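You operate a simulated robot arm through the tools that you are given. There is no shell and no other tool.

Carry out the task below with a simulated robot arm. There is one attempt and no reset: what you move stays moved.

JOB
Polish the green glass and screw it down in the sight box.
Fine: yellow rag back; lay the glass in the seat, then grey thumbscrew and white bolt both tight. What is to be rubbed or washed off counts as gone when no trace of it is left.

Only the result counts: the job must be done as asked and must still hold three seconds after the hand-in. Knocking over, shifting, dropping, spilling or breaking anything else fails it.

ROBOT AND FRAMES
A 7-joint arm with a two-finger gripper, fixed in place. Base frame: the origin is at the foot of the arm, x ahead of it, y to its left, z up; the work surface is at about z = 84. Units: cm, degrees, N and s.
With the tool pointing down near the work surface it reaches from about 34 to 72 cm from the base axis. Its first joint turns from -66.0 to 66.0 degrees. Payload 2.45 kg.
The TCP is the grasp point between the finger pads, 2.6 cm short of the fingertips. In the tool frame z runs along the fingers and y along their closing line. Largest opening 9.6 cm; the body of the gripper starts 6.9 cm behind the TCP.
Orientation is told as [roll, pitch, yaw] about the base's x, y, z axes, in that order, counted from this pose: with the fingers straight down and closing along the base's y, the tool's x points along the base's -x, its y along +y and its z along -z.

CONTROLS
- The arm moves only by the tool jog_arm. Its arguments are lists of equal length, an entry for each row: "rot": the turn, a rotation vector about the tool's x, y, z in degrees, a list of three; "linear": the shift along the tool's x, y, z in cm, a list of three; "fingers": the finger opening in cm, from 0 to 9.6. In form: {"rot": [[wx, wy, wz], ...], "linear": [[tx, ty, tz], ...], "fingers": [fingers, ...]}. A call has 1 to 20 rows; each row is the pose to reach, as a shift and turn from the pose commanded when the call began, along the tool's axes at that moment. A row lasts 0.2 s, in which the tool goes at most 5 cm and 8.6 degrees; a call with a longer step from one row to the next is refused whole, and so is a gripper value outside its range. Where a pose cannot be reached the arm comes as near as it can. A force on the tool above 40 N (or 10 N above the force at the start of the call, whichever is more), or a blocked arm, ends the call early, and 0.2 s more pass. The fingers move at their own pace and stop on an object; they squeeze with about 40 N. The grip force told is the motor's: it shows also when the fingers shut on nothing. Time passes only in rows, and 0.2 s behind the last, so rows that repeat a pose let the fingers close. It gives the time, the measured TCP pose, the force on the tool (base axes), the opening and the grip force at its end, in the units of the frame above (readings bear some noise), with the torque about the TCP (base axes, N m) and any sound that the robot's microphone picked up.
- Cameras (640 x 400 px; columns grow to the right, rows downward): "scene" is fixed at [16.23, -38.18, 141.77]; the picture's right is [0.72, -0.69, 0.00], its down [-0.43, -0.45, -0.79] and it looks along [0.54, 0.57, -0.62] (base axes); focal length 374 px, centre (320, 200). "wrist" rides on the gripper at [8.2, 0.3, -9.8] in the tool frame; the picture's right is [-0.04, 1.00, 0.00], its down [-0.73, -0.03, -0.68] and it looks along [-0.68, -0.03, 0.73] (tool axes); focal length 256 px, centre (320, 200). There is no depth. A picture from a camera that has moved, and an enlarged one, comes with that camera's place and axes in the base frame and with its lens. The place of the scene camera against the robot may be out by one fixed shift of up to 2.5 cm in any direction.
- capture(camera): a new picture of that camera. No time passes.
- zoom(camera, box): a new picture of the part [left, top, right, bottom] of that camera's present view, enlarged. No time passes.
- hand_in(): hands the job in; it is judged then, once.

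Places have to be worked out from the pictures, the camera data and where the tool is seen. Open the gripper and draw the arm clear of the work before you hand the job in, unless the task says otherwise.

The tools are called after "Call:" as a command line: name --argument value ..., lists and objects as JSON in quotes. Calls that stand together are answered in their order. jog_arm: Moves the arm, as the interface text tells. Its arguments: {"type":"object","properties":{"rot":{"type":"array","items":{"type":"array","items":{"type":"number"}}},"linear":{"type":"array","items":{"type":"array","items":{"type":"number"}}},"fingers":{"type":"array","items":{"type":"number"}}},"required":["rot","linear","fingers"]} The other tools are called the same way: capture (camera) takes a picture; zoom (camera, box) takes an enlarged picture of a part of a camera's view; hand_in () hands the job in.

At the start:

```text
clock: 0.0
tcp_pos: [46.74, 10.06, 111.86]
tcp_rot: [0.0, 0.0, 0.0]
ft_force: [-0.8, -0.5, 0.5]
ft_torque: [-0.03, -0.02, -0.02]
grip_width: 9.58
gripper_force: 0.0
```

scene: 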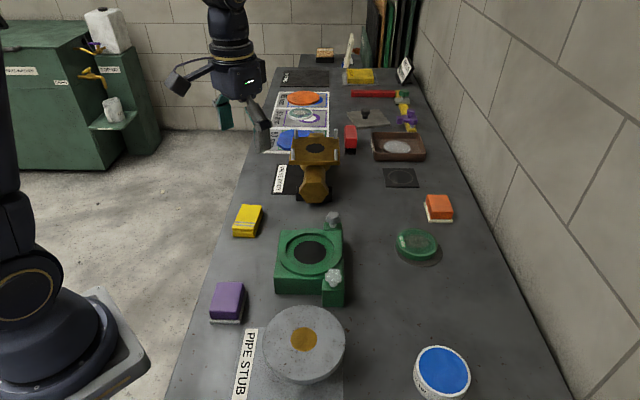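
wrist: 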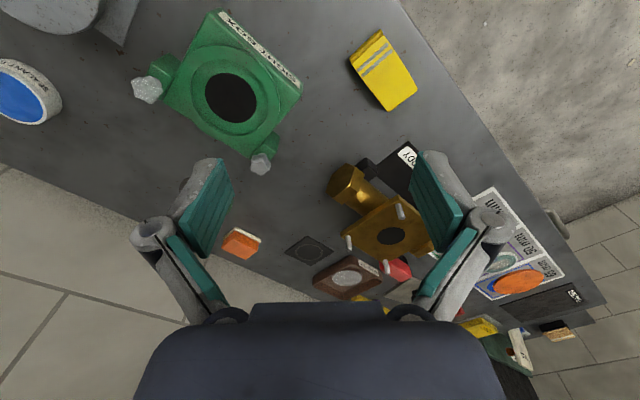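

I begin by looking closely at the scene to tell the objects apart: the green glass, the rags or sponges, the sight box and its screws.

Call:
zoom --camera "scene" --box '[200, 180, 360, 320]'

Call:
zoom --camera "scene" --box '[340, 160, 500, 280]'

Call:
zoom --camera "scene" --box '[250, 40, 450, 200]'

Call:
zoom --camera "wrist" --box '[120, 0, 440, 200]'

```text
2.86 times, centred on (280, 250) of scene
camera zoom: at [16.23, -38.18, 141.77], right [0.72, -0.69, 0.0], down [-0.43, -0.45, -0.79], along [0.54, 0.57, -0.62], focal length 1070 px, centre (434, 57)
```

zoom: 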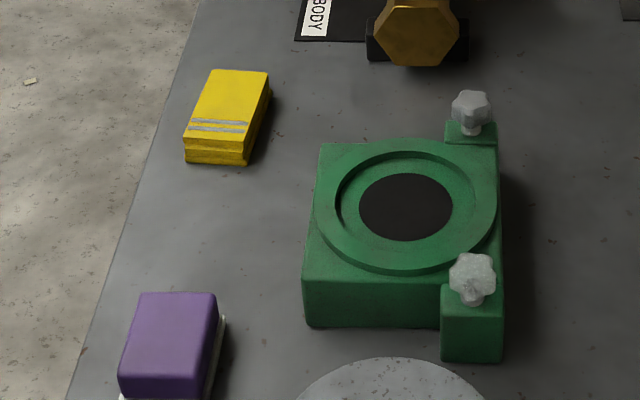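

```text
3.33 times, centred on (420, 220) of scene
camera zoom: at [16.23, -38.18, 141.77], right [0.72, -0.69, 0.0], down [-0.43, -0.45, -0.79], along [0.54, 0.57, -0.62], focal length 1248 px, centre (-13, 133)
```

zoom: 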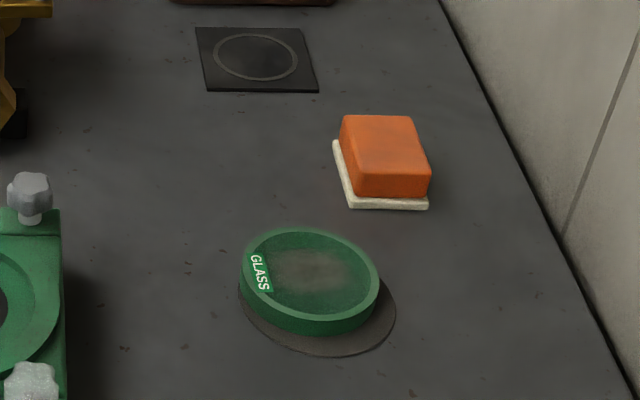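

```text
2.50 times, centred on (350, 120) of scene
camera zoom: at [16.23, -38.18, 141.77], right [0.72, -0.69, 0.0], down [-0.43, -0.45, -0.79], along [0.54, 0.57, -0.62], focal length 936 px, centre (245, 400)
```

zoom: 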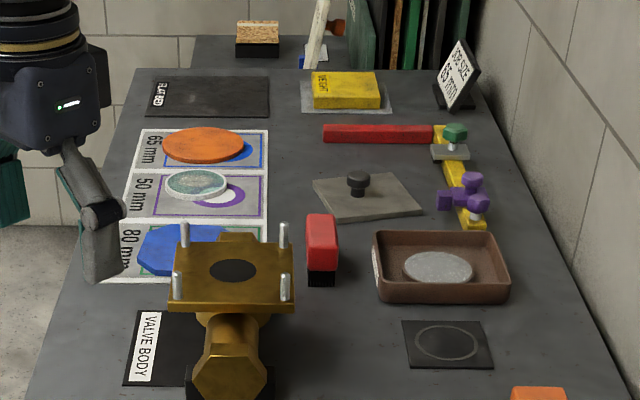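

```text
2.00 times, centred on (280, 100) of wrist
camera zoom: at [38.68, 10.47, 121.83], right [0.04, 1.0, 0.0], down [0.73, -0.03, 0.68], along [0.68, -0.03, -0.73], focal length 512 px, centre (400, 400)
```

zoom: 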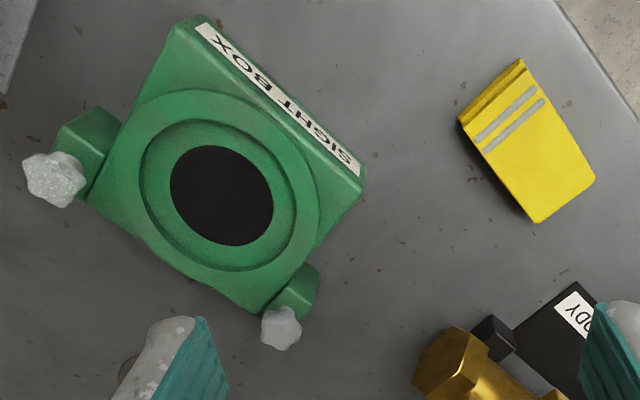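

The scene shows several cloths and pads, so I'll read the labels on the tub and look closer at the glass and knobs.

Call:
zoom --camera "wrist" --box '[0, 40, 80, 140]'

Call:
zoom --camera "scene" --box '[380, 220, 460, 270]'

Call:
zoom --camera "scene" --box '[400, 330, 480, 400]'

Call:
zoom --camera "scene" --box '[310, 200, 360, 310]'

Call:
zoom --camera "scene" --box '[330, 80, 430, 140]'

Call:
zoom --camera "wrist" --box '[220, 180, 420, 310]'

```text
4.00 times, centred on (40, 90) of wrist
camera zoom: at [38.68, 10.47, 121.83], right [0.04, 1.0, 0.0], down [0.73, -0.03, 0.68], along [0.68, -0.03, -0.73], focal length 1024 px, centre (1440, 640)
```

zoom: 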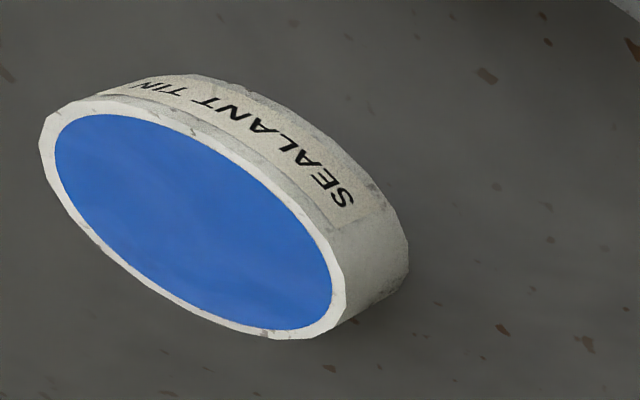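

```text
8.00 times, centred on (420, 245) of scene
camera zoom: at [16.23, -38.18, 141.77], right [0.72, -0.69, 0.0], down [-0.43, -0.45, -0.79], along [0.54, 0.57, -0.62], focal length 2996 px, centre (-480, -160)
```

zoom: 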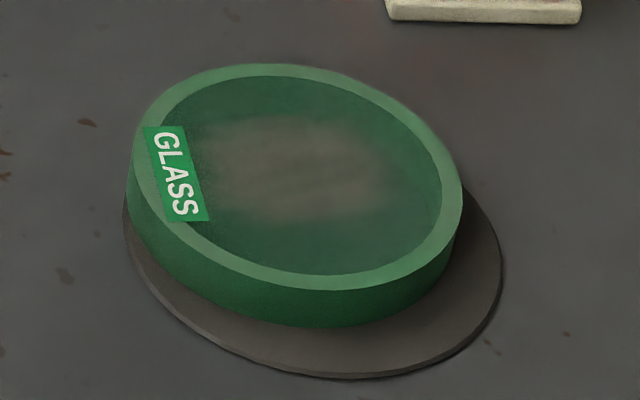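

```text
5.71 times, centred on (440, 365) of scene
camera zoom: at [16.23, -38.18, 141.77], right [0.72, -0.69, 0.0], down [-0.43, -0.45, -0.79], along [0.54, 0.57, -0.62], focal length 2140 px, centre (-366, -743)
```

zoom: 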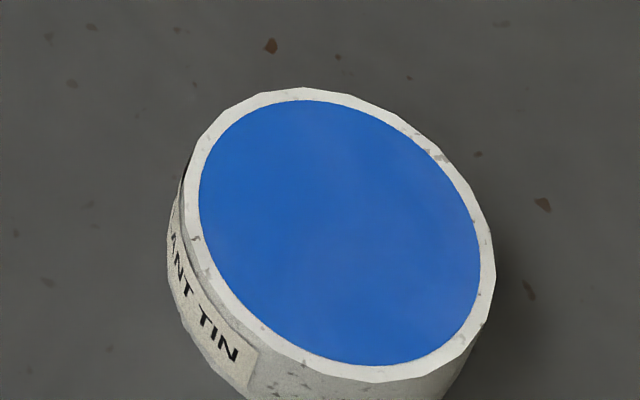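

```text
3.64 times, centred on (335, 255) of scene
camera zoom: at [16.23, -38.18, 141.77], right [0.72, -0.69, 0.0], down [-0.43, -0.45, -0.79], along [0.54, 0.57, -0.62], focal length 1362 px, centre (266, 0)
```

zoom: 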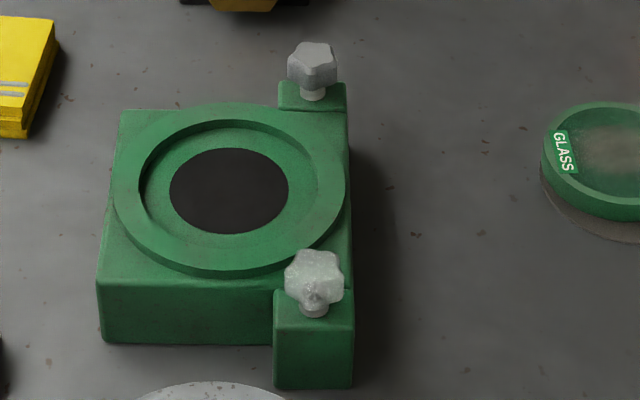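

```text
6.40 times, centred on (380, 110) of scene
camera zoom: at [16.23, -38.18, 141.77], right [0.72, -0.69, 0.0], down [-0.43, -0.45, -0.79], along [0.54, 0.57, -0.62], focal length 2397 px, centre (-64, 776)
```

zoom: 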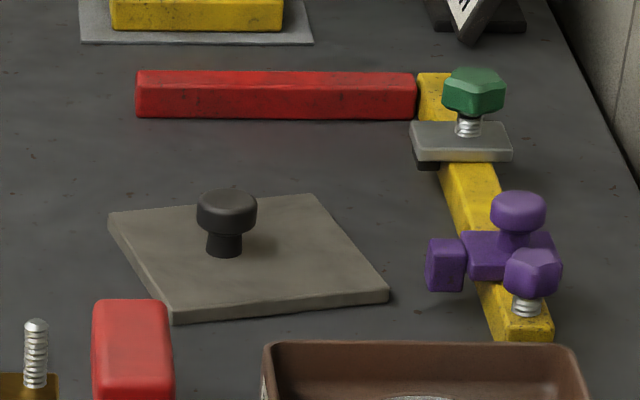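

```text
3.08 times, centred on (320, 245) of wrist
camera zoom: at [38.68, 10.47, 121.83], right [0.04, 1.0, 0.0], down [0.73, -0.03, 0.68], along [0.68, -0.03, -0.73], focal length 788 px, centre (320, 62)
```

zoom: 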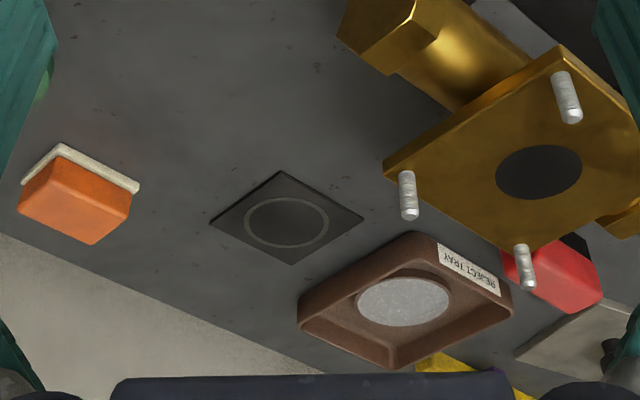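

The yellow rag is near (49, 18), the sight box near (51, -1.5) with a grey and a white knob, and the smudged glass near (71, -12). I'll move the wrist camera toward the sight box for a better look.

Call:
jog_arm --rot '[[0, 0, 0], [0, 0, 0], [0, 0, 0], [0, 0, 0], [0, 0, 0]]' --linear '[[1.7, -3, 1], [3.4, -6, 2], [5, -9, 3], [6.7, -12, 4], [6.7, -12, 4]]' --fingers '[9.6, 9.6, 9.6, 9.6, 9.6]'

Call:
capture --camera "wrist"

Call:
capture --camera "scene"

```text
clock: 1.2
tcp_pos: [40.08, -2.01, 107.89]
tcp_rot: [0.0, 0.0, 0.1]
ft_force: [-0.4, -0.3, 0.4]
ft_torque: [-0.04, 0.03, 0.02]
grip_width: 9.63
gripper_force: 0.0
```

```text
taken
camera wrist: at [31.94, -1.62, 117.84], right [0.04, 1.0, 0.0], down [0.73, -0.03, 0.68], along [0.68, -0.03, -0.73], focal length 256 px, centre (320, 200)
```

wrist: 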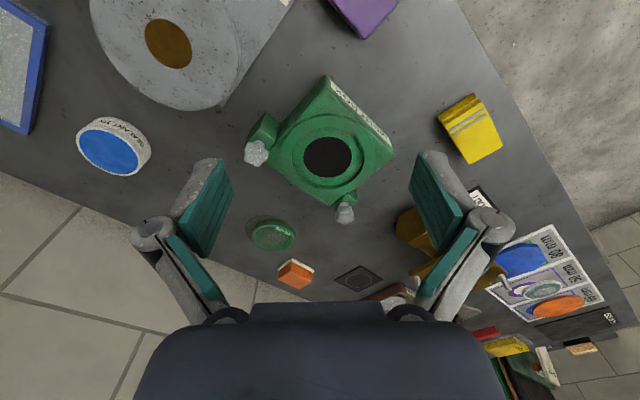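

```text
taken
```

scene: 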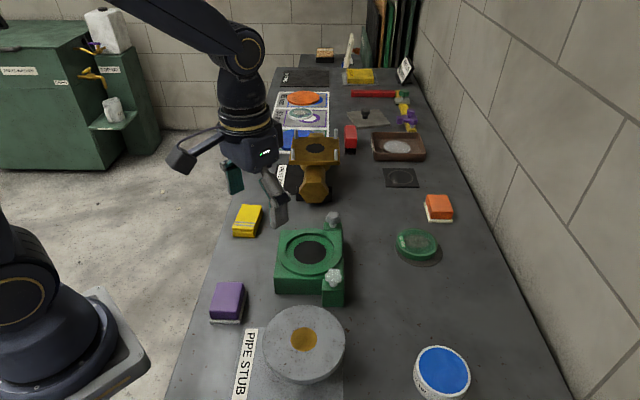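

The wrist view now shows the glass near (70.6, -12.5). I'll zoom in on the box and its knobs, then move closer to the glass.

Call:
zoom --camera "wrist" --box '[230, 60, 410, 230]'

Call:
zoom --camera "wrist" --box '[240, 200, 320, 260]'

Call:
zoom --camera "wrist" --box '[420, 80, 520, 180]'

Call:
jog_arm --rot '[[0, 0, 0], [0, 0, 0], [0, 0, 0], [0, 0, 0], [0, 0, 0], [0, 0, 0]]' --linear '[[-4, -2, 0.5], [-8, -4, 1], [-12, -6, 2], [-16, -8, 3], [-20, -9.5, 4], [-20, -9.5, 4]]' --fingers '[9.6, 9.6, 9.6, 9.6, 9.6, 9.6]'

Call:
capture --camera "wrist"

```text
2.35 times, centred on (320, 145) of wrist
camera zoom: at [31.94, -1.62, 117.84], right [0.04, 1.0, 0.0], down [0.73, -0.03, 0.68], along [0.68, -0.03, -0.73], focal length 602 px, centre (320, 329)
```

zoom: 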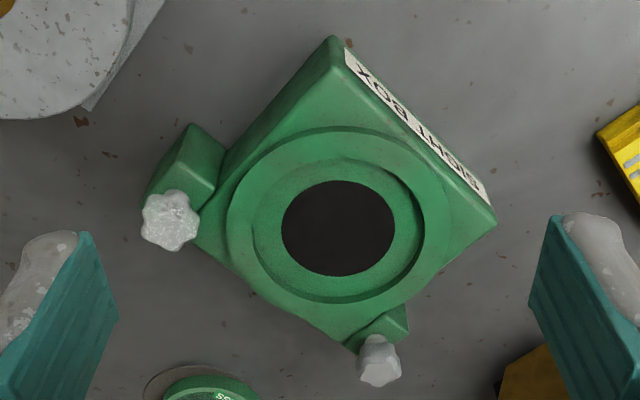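

```text
6.67 times, centred on (280, 230) of wrist
camera zoom: at [31.94, -1.62, 117.84], right [0.04, 1.0, 0.0], down [0.73, -0.03, 0.68], along [0.68, -0.03, -0.73], focal length 1707 px, centre (587, 0)
```

zoom: 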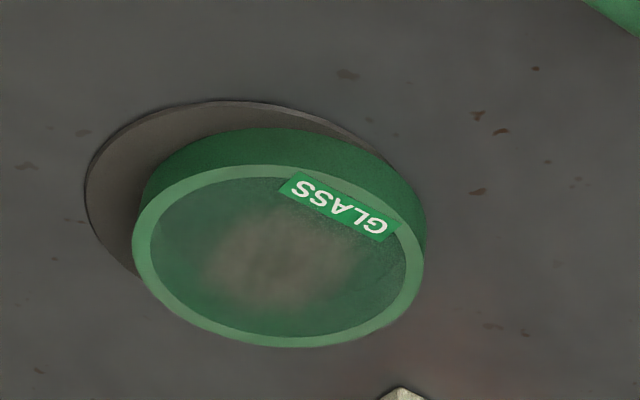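

```text
4.00 times, centred on (470, 130) of wrist
camera zoom: at [31.94, -1.62, 117.84], right [0.04, 1.0, 0.0], down [0.73, -0.03, 0.68], along [0.68, -0.03, -0.73], focal length 1024 px, centre (-280, 480)
```

zoom: 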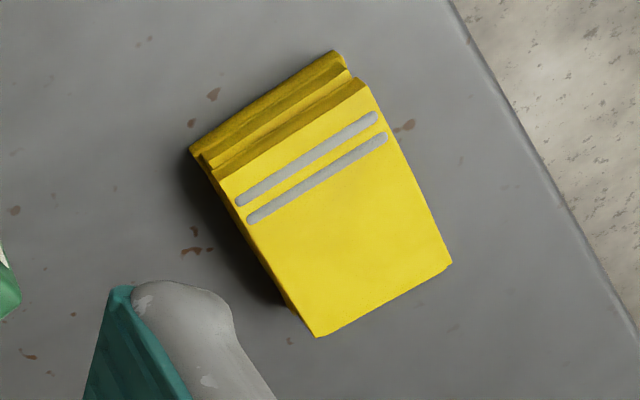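

```text
clock: 2.6
tcp_pos: [60.15, -11.42, 103.87]
tcp_rot: [0.1, 0.0, 0.0]
ft_force: [-0.5, -0.6, 0.1]
ft_torque: [0.04, 0.02, -0.05]
grip_width: 9.59
gripper_force: 0.0
```

```text
taken
camera wrist: at [52.03, -11.0, 113.83], right [0.04, 1.0, 0.0], down [0.73, -0.03, 0.68], along [0.68, -0.03, -0.73], focal length 256 px, centre (320, 200)
```

wrist: 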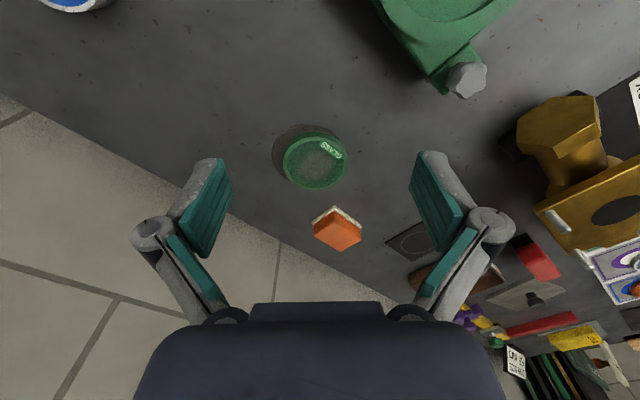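

The glass sits ahead at about (70.6, -12.5). I'll zoom in on it to measure its rim and thickness.

Call:
zoom --camera "wrist" --box '[260, 110, 370, 200]'

Call:
zoom --camera "scene" --box '[265, 200, 365, 310]'

Call:
zoom --camera "wrist" --box '[430, 40, 500, 110]'

```text
4.44 times, centred on (315, 155) of wrist
camera zoom: at [52.03, -11.0, 113.83], right [0.04, 1.0, 0.0], down [0.73, -0.03, 0.68], along [0.68, -0.03, -0.73], focal length 1138 px, centre (342, 400)
```

zoom: 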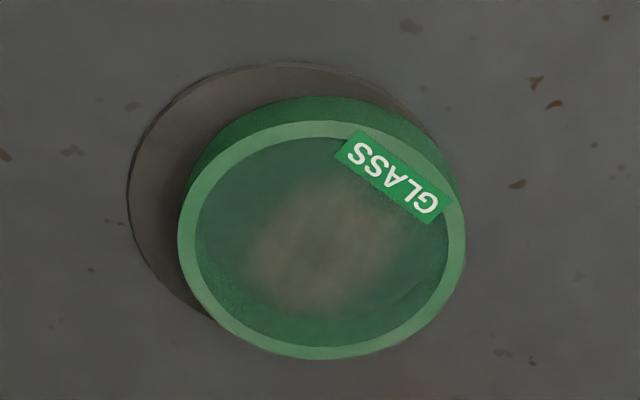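

```text
3.64 times, centred on (315, 255) of scene
camera zoom: at [16.23, -38.18, 141.77], right [0.72, -0.69, 0.0], down [-0.43, -0.45, -0.79], along [0.54, 0.57, -0.62], focal length 1362 px, centre (338, 0)
```

zoom: 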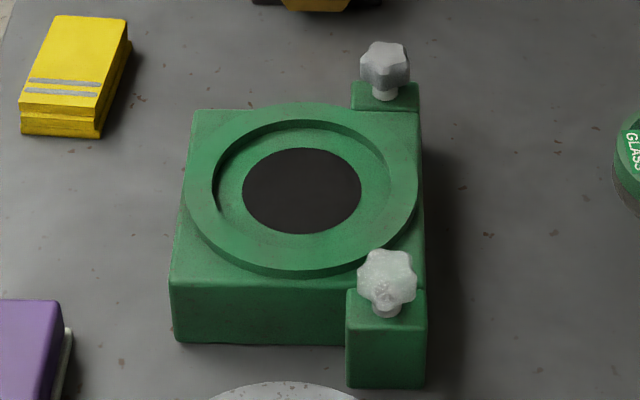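

```text
5.71 times, centred on (465, 75) of wrist
camera zoom: at [52.03, -11.0, 113.83], right [0.04, 1.0, 0.0], down [0.73, -0.03, 0.68], along [0.68, -0.03, -0.73], focal length 1463 px, centre (-509, 914)
```

zoom: 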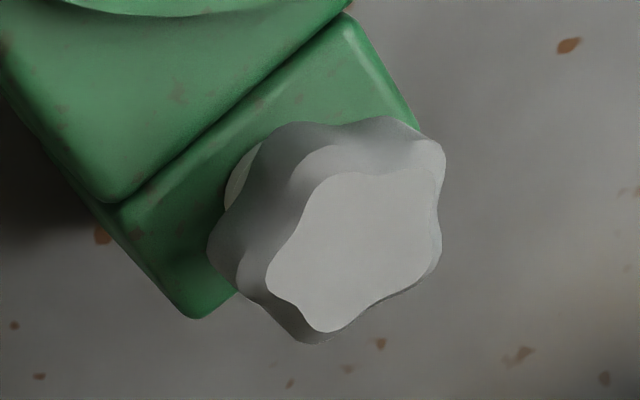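

From two wrist views I place the glass top at about (71.3, -12.35, 86.3) with a diameter of about 8.4 cm, and the seat hole at about (50.9, -1.4, 89). I'll hover above the glass to check that I can reach it.

Call:
jog_arm --rot '[[0, 0, 0], [0, 0, 0], [0, 0, 0], [0, 0, 0], [0, 0, 0]]' --linear '[[-2.8, -0.25, 2], [-5.6, -0.5, 4], [-8.4, -0.75, 6], [-11.15, -0.93, 8], [-11.15, -0.93, 8]]' --fingers '[9.6, 9.6, 9.6, 9.6, 9.6]'

Call:
capture --camera "wrist"

Call:
capture --camera "scene"

```text
clock: 3.8
tcp_pos: [71.19, -12.48, 95.8]
tcp_rot: [-0.1, 0.1, 0.0]
ft_force: [0.1, 0.3, -0.3]
ft_torque: [-0.02, 0.0, 0.01]
grip_width: 9.61
gripper_force: 0.1
```

```text
taken
camera wrist: at [63.1, -11.93, 105.74], right [0.04, 1.0, 0.0], down [0.73, -0.03, 0.68], along [0.68, -0.03, -0.73], focal length 256 px, centre (320, 200)
```

wrist: 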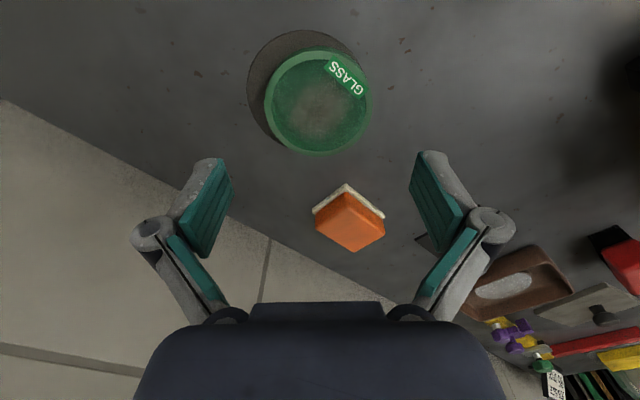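

```text
taken
```

scene: 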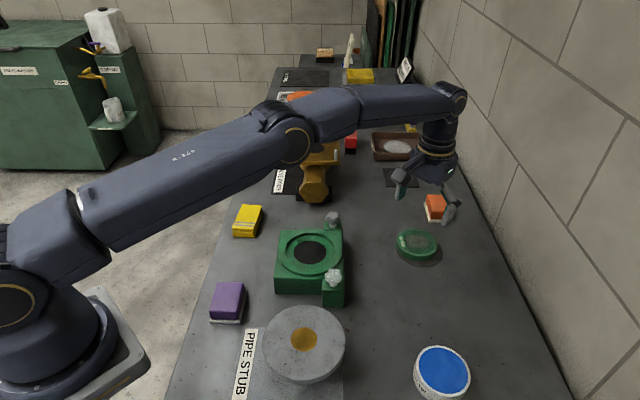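

The hover pose is reachable without tilt. I'll zoom in to refine the glass centre before descending.

Call:
zoom --camera "wrist" --box '[240, 20, 400, 170]'

Call:
zoom --camera "scene" --box '[370, 150, 490, 280]'

```text
2.67 times, centred on (320, 95) of wrist
camera zoom: at [63.1, -11.93, 105.74], right [0.04, 1.0, 0.0], down [0.73, -0.03, 0.68], along [0.68, -0.03, -0.73], focal length 683 px, centre (320, 480)
```

zoom: 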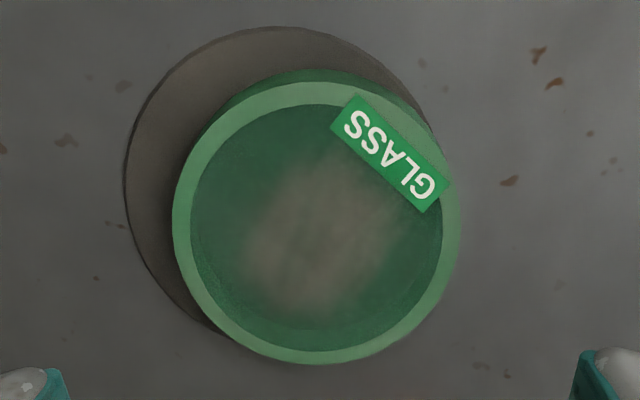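

```text
3.08 times, centred on (430, 215) of scene
camera zoom: at [16.23, -38.18, 141.77], right [0.72, -0.69, 0.0], down [-0.43, -0.45, -0.79], along [0.54, 0.57, -0.62], focal length 1152 px, centre (-18, 154)
```

zoom: 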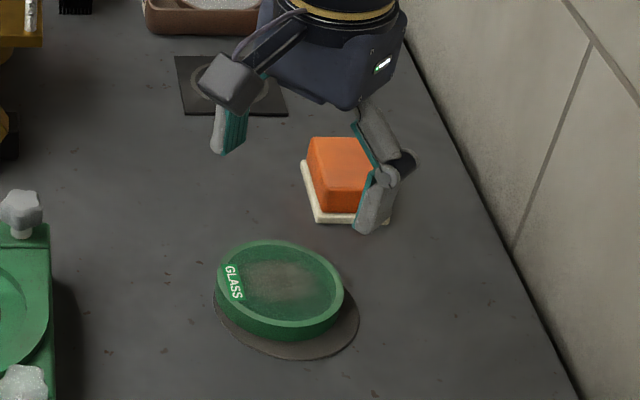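

Correcting for perspective, the glass centre comes out nearer (71.7, -12.4) with its top at about 86.2. I'll descend until the fingertips are just above the glass top, then check.

Call:
jog_arm --rot '[[0, 0, 0], [0, 0, 0], [0, 0, 0], [0, 0, 0]]' --linear '[[-0.2, 0, 2], [-0.4, 0, 4], [-0.5, 0, 5.8], [-0.5, 0, 5.8]]' --fingers '[9.6, 9.6, 9.6, 9.6]'

Call:
capture --camera "wrist"

Call:
zoom --camera "scene" --box '[370, 170, 490, 280]'

```text
clock: 4.8
tcp_pos: [71.79, -12.37, 90.02]
tcp_rot: [0.0, -0.1, 0.0]
ft_force: [-0.2, -0.6, -0.6]
ft_torque: [-0.03, 0.02, -0.02]
grip_width: 9.61
gripper_force: 0.0
```

```text
taken
camera wrist: at [63.62, -11.97, 100.0], right [0.04, 1.0, 0.0], down [0.73, -0.03, 0.68], along [0.68, -0.03, -0.73], focal length 256 px, centre (320, 200)
```

wrist: 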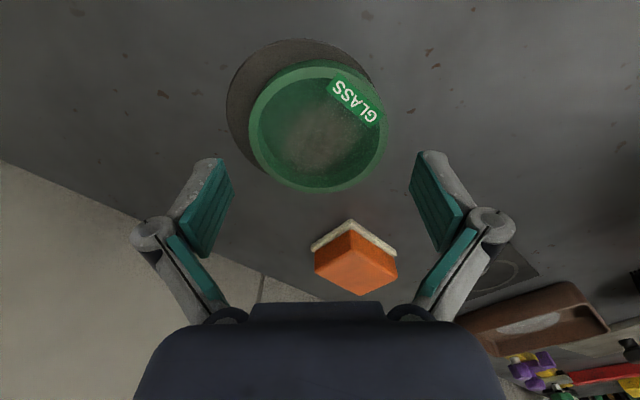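

```text
3.64 times, centred on (430, 225) of scene
camera zoom: at [16.23, -38.18, 141.77], right [0.72, -0.69, 0.0], down [-0.43, -0.45, -0.79], along [0.54, 0.57, -0.62], focal length 1362 px, centre (-80, 109)
```

zoom: 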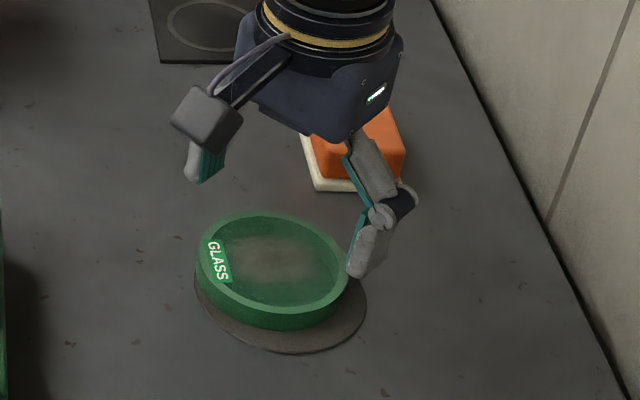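

The glass is centred between the open fingers. I'll lower so the tips sit about 0.8 cm below the rim top, then close on the rim.

Call:
jog_arm --rot '[[0, 0, 0], [0, 0, 0], [0, 0, 0], [0, 0, 0], [0, 0, 0]]' --linear '[[0.1, 0, 1], [0.1, 0, 2], [0.1, 0, 2], [0.1, 0, 2], [0.1, 0, 2]]' --fingers '[9.6, 9.6, 9.6, 8.0, 8.0]'

Call:
capture --camera "wrist"

Call:
zoom --camera "scene" --box '[370, 170, 490, 280]'

```text
clock: 6.0
tcp_pos: [71.58, -12.39, 88.02]
tcp_rot: [0.0, 0.0, 0.0]
ft_force: [-0.1, 0.2, 0.4]
ft_torque: [0.0, -0.01, -0.01]
grip_width: 8.01
gripper_force: 0.1
```

```text
taken
camera wrist: at [63.49, -11.97, 98.05], right [0.04, 1.0, 0.0], down [0.73, -0.03, 0.68], along [0.68, -0.03, -0.73], focal length 256 px, centre (320, 200)
```

wrist: 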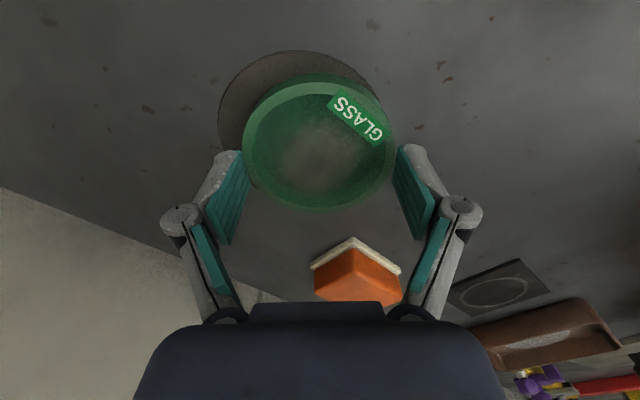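

```text
3.64 times, centred on (430, 225) of scene
camera zoom: at [16.23, -38.18, 141.77], right [0.72, -0.69, 0.0], down [-0.43, -0.45, -0.79], along [0.54, 0.57, -0.62], focal length 1362 px, centre (-80, 109)
```

zoom: 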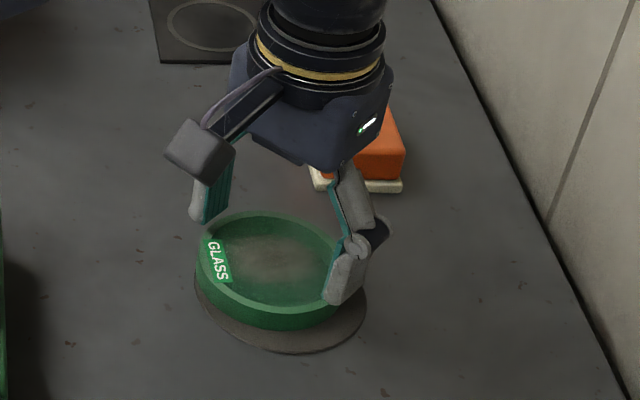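

The opening reads 8.01 with no force, so the fingers may not be touching the glass yet. I'll zoom in to see how the tips sit against the rim.

Call:
zoom --camera "wrist" --box '[200, 60, 440, 240]'

Call:
zoom --camera "scene" --box '[405, 210, 475, 265]'

Call:
zoom --camera "wrist" --box '[360, 120, 420, 190]'

```text
2.22 times, centred on (320, 150) of wrist
camera zoom: at [63.49, -11.97, 98.05], right [0.04, 1.0, 0.0], down [0.73, -0.03, 0.68], along [0.68, -0.03, -0.73], focal length 569 px, centre (320, 311)
```

zoom: 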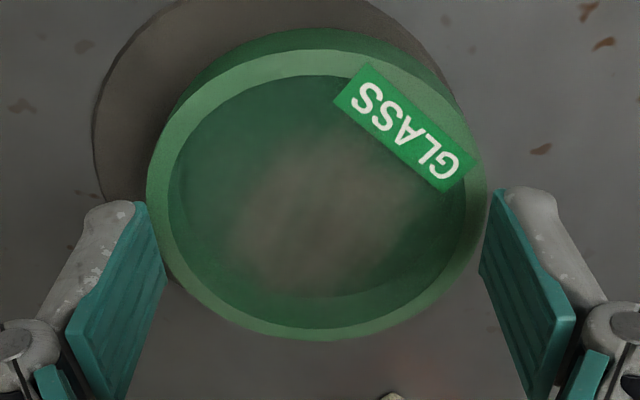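

```text
7.27 times, centred on (440, 238) of scene
camera zoom: at [16.23, -38.18, 141.77], right [0.72, -0.69, 0.0], down [-0.43, -0.45, -0.79], along [0.54, 0.57, -0.62], focal length 2724 px, centre (-553, -73)
```

zoom: 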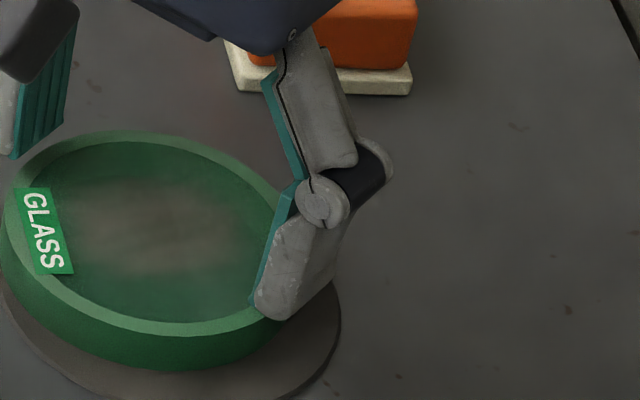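

```text
5.71 times, centred on (390, 155) of wrist
camera zoom: at [63.49, -11.97, 98.05], right [0.04, 1.0, 0.0], down [0.73, -0.03, 0.68], along [0.68, -0.03, -0.73], focal length 1463 px, centre (-80, 457)
```

zoom: 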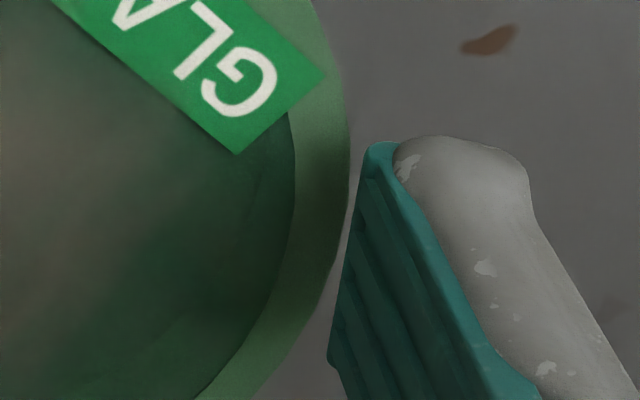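

The tips actually sit about 1.5 cm below the TCP at this wide opening, so they are still just above the rim. I'll open, lower a further 1.2 cm and close again.

Call:
jog_arm --rot '[[0, 0, 0], [0, 0, 0], [0, 0, 0], [0, 0, 0], [0, 0, 0], [0, 0, 0], [0, 0, 0]]' --linear '[[0, 0, 0], [0, 0, 0], [0, 0, 0.6], [0, 0, 1.2], [0, 0, 1.2], [0, 0, 1.2], [0, 0, 1.2]]' --fingers '[9.6, 9.6, 9.6, 9.6, 8.0, 8.0, 8.0]'

Call:
zoom --camera "wrist" --box '[200, 60, 440, 240]'

Call:
zoom --camera "scene" --box '[385, 200, 475, 265]'

```text
clock: 7.6
tcp_pos: [71.63, -12.5, 86.96]
tcp_rot: [-0.1, -0.1, 0.0]
ft_force: [-1.1, -2.6, 4.8]
ft_torque: [-0.09, 0.13, -0.05]
grip_width: 8.49
gripper_force: 40.1
```

```text
2.22 times, centred on (320, 150) of wrist
camera zoom: at [63.49, -12.03, 96.88], right [0.04, 1.0, 0.0], down [0.73, -0.03, 0.68], along [0.68, -0.03, -0.73], focal length 569 px, centre (320, 311)
```

zoom: 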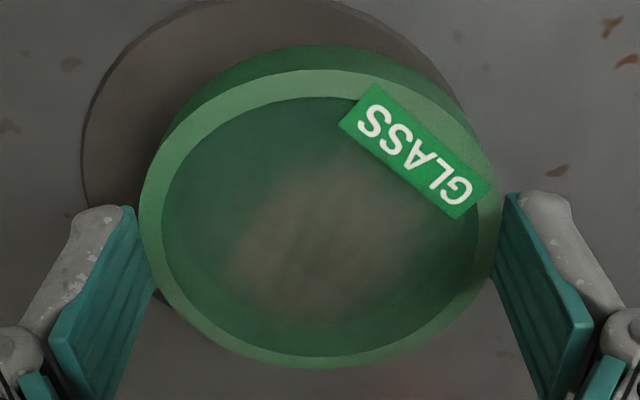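

```text
6.15 times, centred on (430, 232) of scene
camera zoom: at [16.22, -38.18, 141.77], right [0.72, -0.69, 0.0], down [-0.43, -0.45, -0.79], along [0.54, 0.57, -0.62], focal length 2305 px, centre (-357, 0)
```

zoom: 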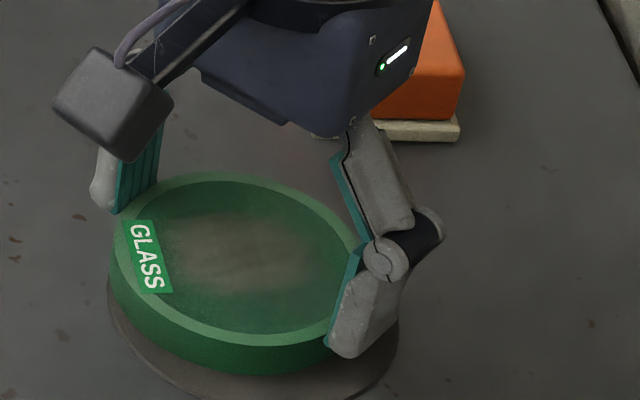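

The glass is held: the opening stopped at 8.49 cm at 40 N. I'll lift it slowly by a few centimetres and check that it stays level.

Call:
jog_arm --rot '[[0, 0, 0], [0, 0, 0], [0, 0, 0], [0, 0, 0], [0, 0, 0]]' --linear '[[0, 0, -0.5], [0, 0, -1.2], [0, 0, -2.4], [0, 0, -4], [0, 0, -4]]' --fingers '[8.0, 8.0, 8.0, 8.0, 8.0]'

Call:
capture --camera "wrist"

Call:
zoom --camera "scene" --box '[375, 180, 475, 265]'

```text
clock: 8.8
tcp_pos: [71.68, -12.31, 90.91]
tcp_rot: [0.0, 0.0, 0.1]
ft_force: [-0.1, 1.1, -0.2]
ft_torque: [0.0, 0.02, 0.01]
grip_width: 8.02
gripper_force: 0.0
```

```text
taken
camera wrist: at [63.52, -11.97, 100.85], right [0.04, 1.0, 0.0], down [0.73, -0.03, 0.68], along [0.68, -0.03, -0.73], focal length 256 px, centre (320, 200)
```

wrist: 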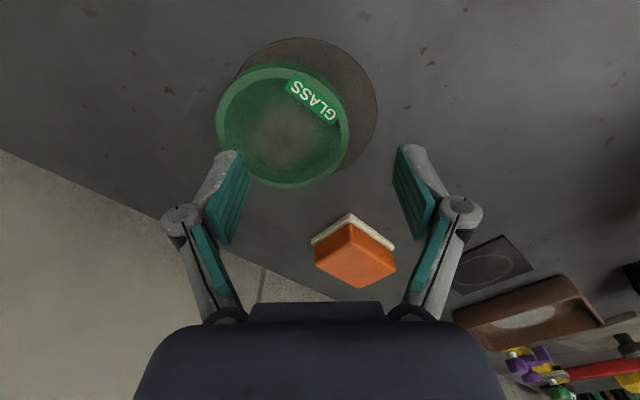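

```text
4.71 times, centred on (425, 222) of scene
camera zoom: at [16.23, -38.18, 141.77], right [0.72, -0.69, 0.0], down [-0.43, -0.45, -0.79], along [0.54, 0.57, -0.62], focal length 1762 px, centre (-174, 94)
```

zoom: 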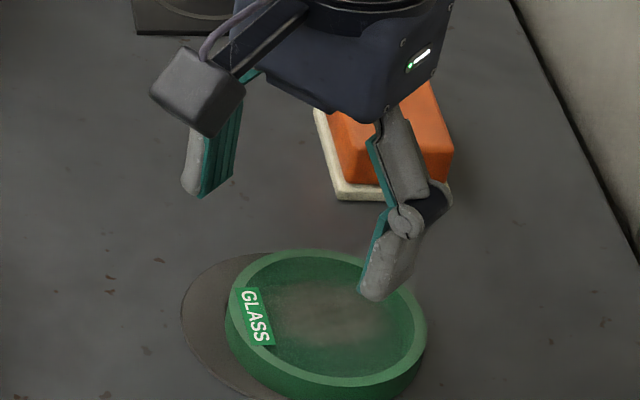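

The grip slipped: the glass slid about 2.5 cm toward -y but looks intact on its pad. I'll look closely to re-measure it before a deeper grip.

Call:
zoom --camera "wrist" --box '[190, 20, 400, 200]'

Call:
zoom --camera "scene" --box '[400, 215, 480, 275]'

Call:
capture --camera "scene"

```text
2.22 times, centred on (295, 110) of wrist
camera zoom: at [63.52, -11.97, 100.85], right [0.04, 1.0, 0.0], down [0.73, -0.03, 0.68], along [0.68, -0.03, -0.73], focal length 569 px, centre (376, 400)
```

zoom: 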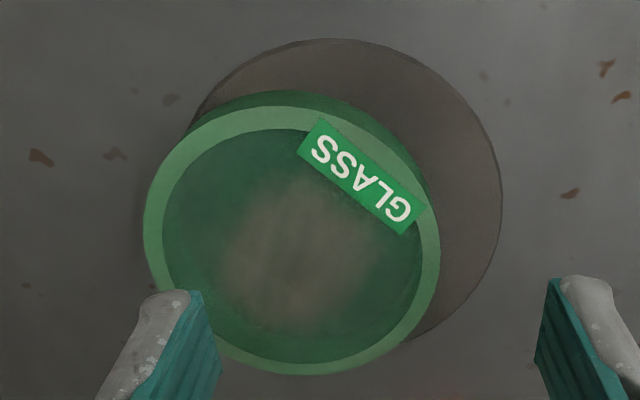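

```text
6.67 times, centred on (440, 245) of scene
camera zoom: at [16.23, -38.18, 141.77], right [0.72, -0.69, 0.0], down [-0.43, -0.45, -0.79], along [0.54, 0.57, -0.62], focal length 2497 px, centre (-480, -100)
```

zoom: 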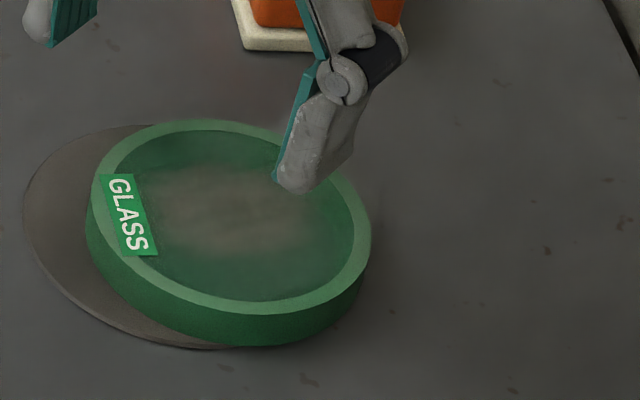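

```text
taken
```

scene: 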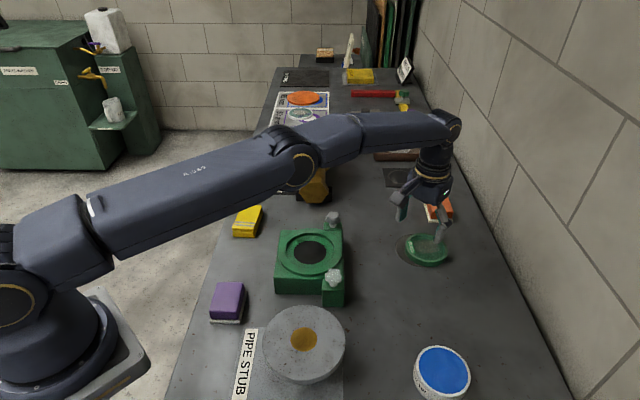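

The glass is now centred at about (71.8, -14.6). The pad tips reach only about 1.1 cm below the TCP at an 8.5 opening, so the first grip caught just 0.4 cm of rim; I'll re-centre with the fingers open and come down closer.

Call:
jog_arm --rot '[[0, 0, 0], [0, 0, 0], [0, 0, 0], [0, 0, 0], [0, 0, 0]]' --linear '[[0, -0.5, 0], [-0.2, -2.2, 0], [-0.2, -2.2, 1.2], [-0.2, -2.2, 2.6], [-0.2, -2.2, 2.6]]' --fingers '[9.6, 9.6, 9.6, 9.6, 9.6]'

Call:
zoom --camera "wrist" --box '[200, 60, 440, 240]'

Call:
zoom --camera "scene" --box '[385, 200, 475, 275]'

```text
clock: 10.0
tcp_pos: [71.4, -14.43, 88.37]
tcp_rot: [0.0, -0.1, 0.0]
ft_force: [0.5, -0.4, -0.1]
ft_torque: [-0.02, -0.01, -0.01]
grip_width: 9.59
gripper_force: 0.1
out of reach, approached as far as the arm can: row 2, 3, 4, 5
```

```text
2.22 times, centred on (320, 150) of wrist
camera zoom: at [63.31, -14.06, 98.28], right [0.04, 1.0, 0.0], down [0.73, -0.03, 0.68], along [0.68, -0.03, -0.73], focal length 569 px, centre (320, 311)
```

zoom: 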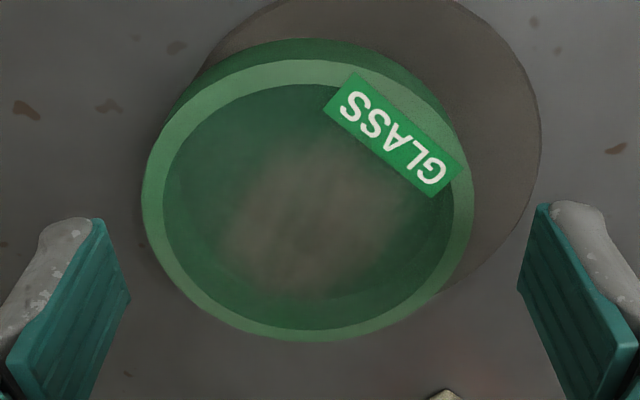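

```text
5.33 times, centred on (430, 238) of scene
camera zoom: at [16.23, -38.18, 141.77], right [0.72, -0.69, 0.0], down [-0.43, -0.45, -0.79], along [0.54, 0.57, -0.62], focal length 1997 px, centre (-267, 0)
```

zoom: 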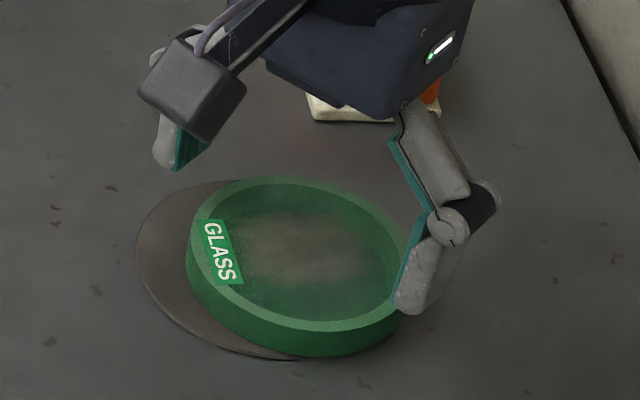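

The vertical tool runs out of reach about 0.3 cm short of the glass centre (71.66, -14.65). I'll tilt the tool 8° outward about its closing axis, which keeps the pads parallel to the rim, and see where it ends up.

Call:
jog_arm --rot '[[0, -4, 0], [0, -8, 0], [0, -8, 0]]' --linear '[[0, 0, 0], [0, 0, 0], [0, 0, 0]]' --fingers '[9.6, 9.6, 9.6]'

Call:
zoom --camera "wrist" --box '[200, 60, 440, 240]'

```text
clock: 10.8
tcp_pos: [71.37, -14.42, 88.3]
tcp_rot: [-0.1, -8.1, 0.0]
ft_force: [-0.4, 0.3, 0.2]
ft_torque: [-0.01, 0.0, -0.03]
grip_width: 9.6
gripper_force: 0.0
```

```text
2.22 times, centred on (320, 150) of wrist
camera zoom: at [62.0, -14.06, 97.06], right [0.04, 1.0, 0.01], down [0.63, -0.03, 0.78], along [0.77, -0.03, -0.63], focal length 569 px, centre (320, 311)
```

zoom: 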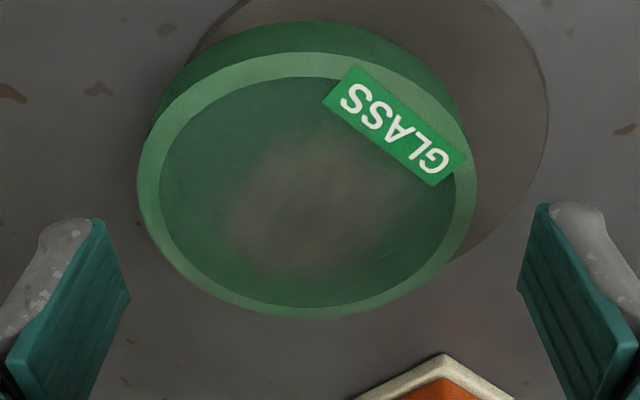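

The pose holds at (71.37, -14.42, 88.3) with 8° tilt. I'll shift to the glass centre, lower the TCP to about 86.0 for a deeper bite, and close.

Call:
jog_arm --rot '[[0, 0, 0], [0, 0, 0], [0, 0, 0], [0, 0, 0], [0, 0, 0], [0, 0, 0], [0, 0, 0], [0, 0, 0]]' --linear '[[-0.22, -0.2, 0.03], [-0.11, -0.2, 0.8], [0.0, -0.2, 1.6], [0.1, -0.2, 2.31], [0.1, -0.2, 2.31], [0.1, -0.2, 2.31], [0.1, -0.2, 2.31], [0.1, -0.2, 2.31]]' --fingers '[9.6, 9.6, 9.6, 9.6, 9.6, 7.5, 7.5, 7.5]'

Call:
zoom --camera "wrist" --box '[200, 60, 440, 240]'

Call:
zoom --camera "scene" --box '[385, 200, 475, 275]'

```text
clock: 12.6
tcp_pos: [71.75, -14.76, 86.09]
tcp_rot: [-0.1, -8.1, 0.1]
ft_force: [-1.9, -4.7, 5.1]
ft_torque: [-0.18, 0.03, -0.07]
grip_width: 8.5
gripper_force: 39.9
```

```text
2.22 times, centred on (320, 150) of wrist
camera zoom: at [62.24, -14.32, 94.79], right [0.04, 1.0, 0.0], down [0.63, -0.03, 0.78], along [0.77, -0.03, -0.63], focal length 569 px, centre (320, 311)
```

zoom: 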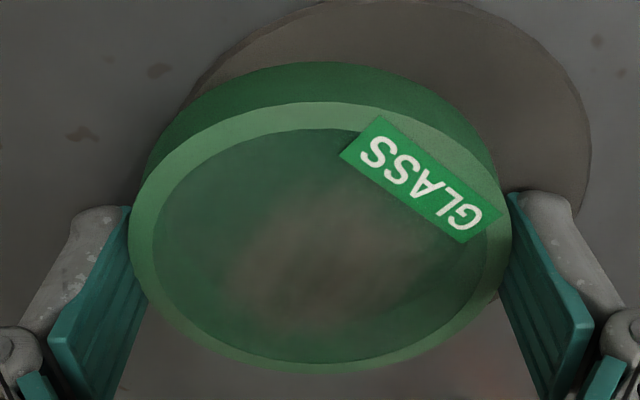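

```text
5.33 times, centred on (430, 238) of scene
camera zoom: at [16.21, -38.19, 141.77], right [0.72, -0.69, 0.0], down [-0.43, -0.45, -0.79], along [0.54, 0.57, -0.62], focal length 1997 px, centre (-267, 0)
```

zoom: 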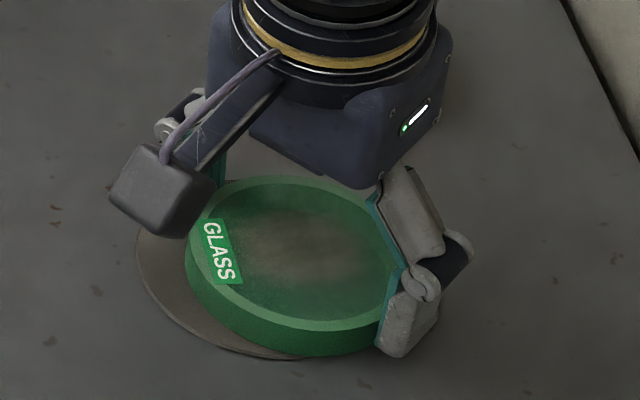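

The fingers hold 8.5 cm at 40 N with a much deeper bite. I'll lift only a little and check that it holds.

Call:
jog_arm --rot '[[0, 0, 0], [0, 0, 0], [0, 0, 0], [0, 0, 0]]' --linear '[[-0.03, 0, -0.2], [-0.06, 0, -0.45], [-0.1, 0, -0.7], [-0.1, 0, -0.7]]' --fingers '[7.5, 7.5, 7.5, 7.5]'

Call:
capture --camera "wrist"

Call:
zoom --camera "scene" --box '[385, 200, 475, 275]'

```text
clock: 13.6
tcp_pos: [71.64, -14.67, 86.61]
tcp_rot: [0.0, -8.0, 0.0]
ft_force: [-1.2, -0.4, -2.8]
ft_torque: [0.06, -0.01, 0.0]
grip_width: 8.49
gripper_force: 40.1
```

```text
taken
camera wrist: at [62.24, -14.28, 95.4], right [0.04, 1.0, 0.01], down [0.63, -0.03, 0.77], along [0.77, -0.03, -0.63], focal length 256 px, centre (320, 200)
```

wrist: 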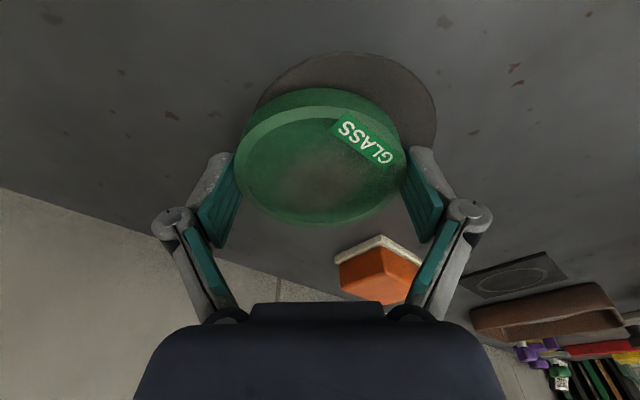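

```text
5.33 times, centred on (430, 238) of scene
camera zoom: at [16.24, -38.18, 141.76], right [0.72, -0.69, 0.0], down [-0.43, -0.45, -0.79], along [0.54, 0.57, -0.62], focal length 1997 px, centre (-267, 0)
```

zoom: 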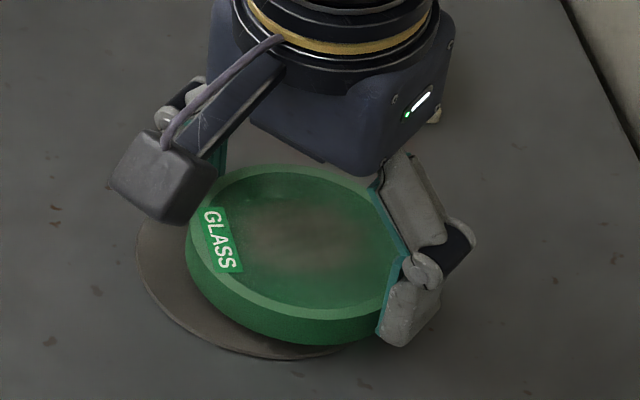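

It holds: about 2.8 N of weight, opening steady at 8.49. I'll raise it about 9 cm.

Call:
jog_arm --rot '[[0, 0, 0], [0, 0, 0], [0, 0, 0], [0, 0, 0], [0, 0, 0], [0, 0, 0]]' --linear '[[-0.14, 0, -1], [-0.42, 0, -3], [-0.7, 0, -5], [-0.98, 0, -7], [-1.31, 0, -9.31], [-1.31, 0, -9.31]]' --fingers '[7.5, 7.5, 7.5, 7.5, 7.5, 7.5]'

Call:
capture --camera "wrist"

Call:
capture --camera "scene"

```text
clock: 15.0
tcp_pos: [71.68, -14.74, 96.16]
tcp_rot: [0.0, -7.9, 0.1]
ft_force: [0.6, 0.0, -2.4]
ft_torque: [0.01, -0.02, -0.02]
grip_width: 8.47
gripper_force: 39.8
```

```text
taken
camera wrist: at [62.25, -14.24, 104.93], right [0.04, 1.0, 0.01], down [0.63, -0.03, 0.77], along [0.77, -0.03, -0.63], focal length 256 px, centre (320, 200)
```

wrist: 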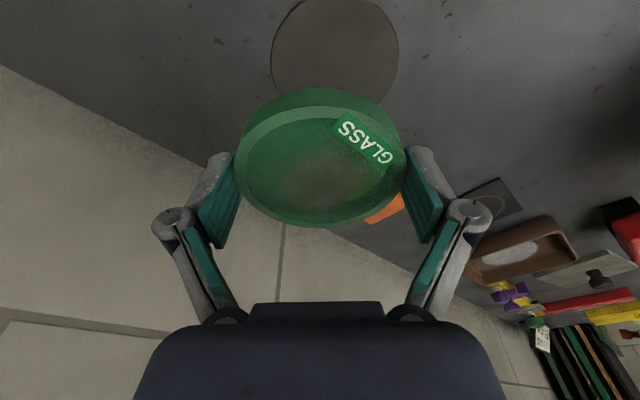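

```text
taken
```

scene: 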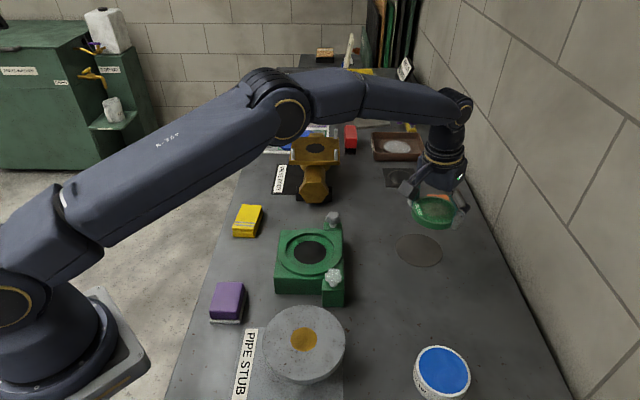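

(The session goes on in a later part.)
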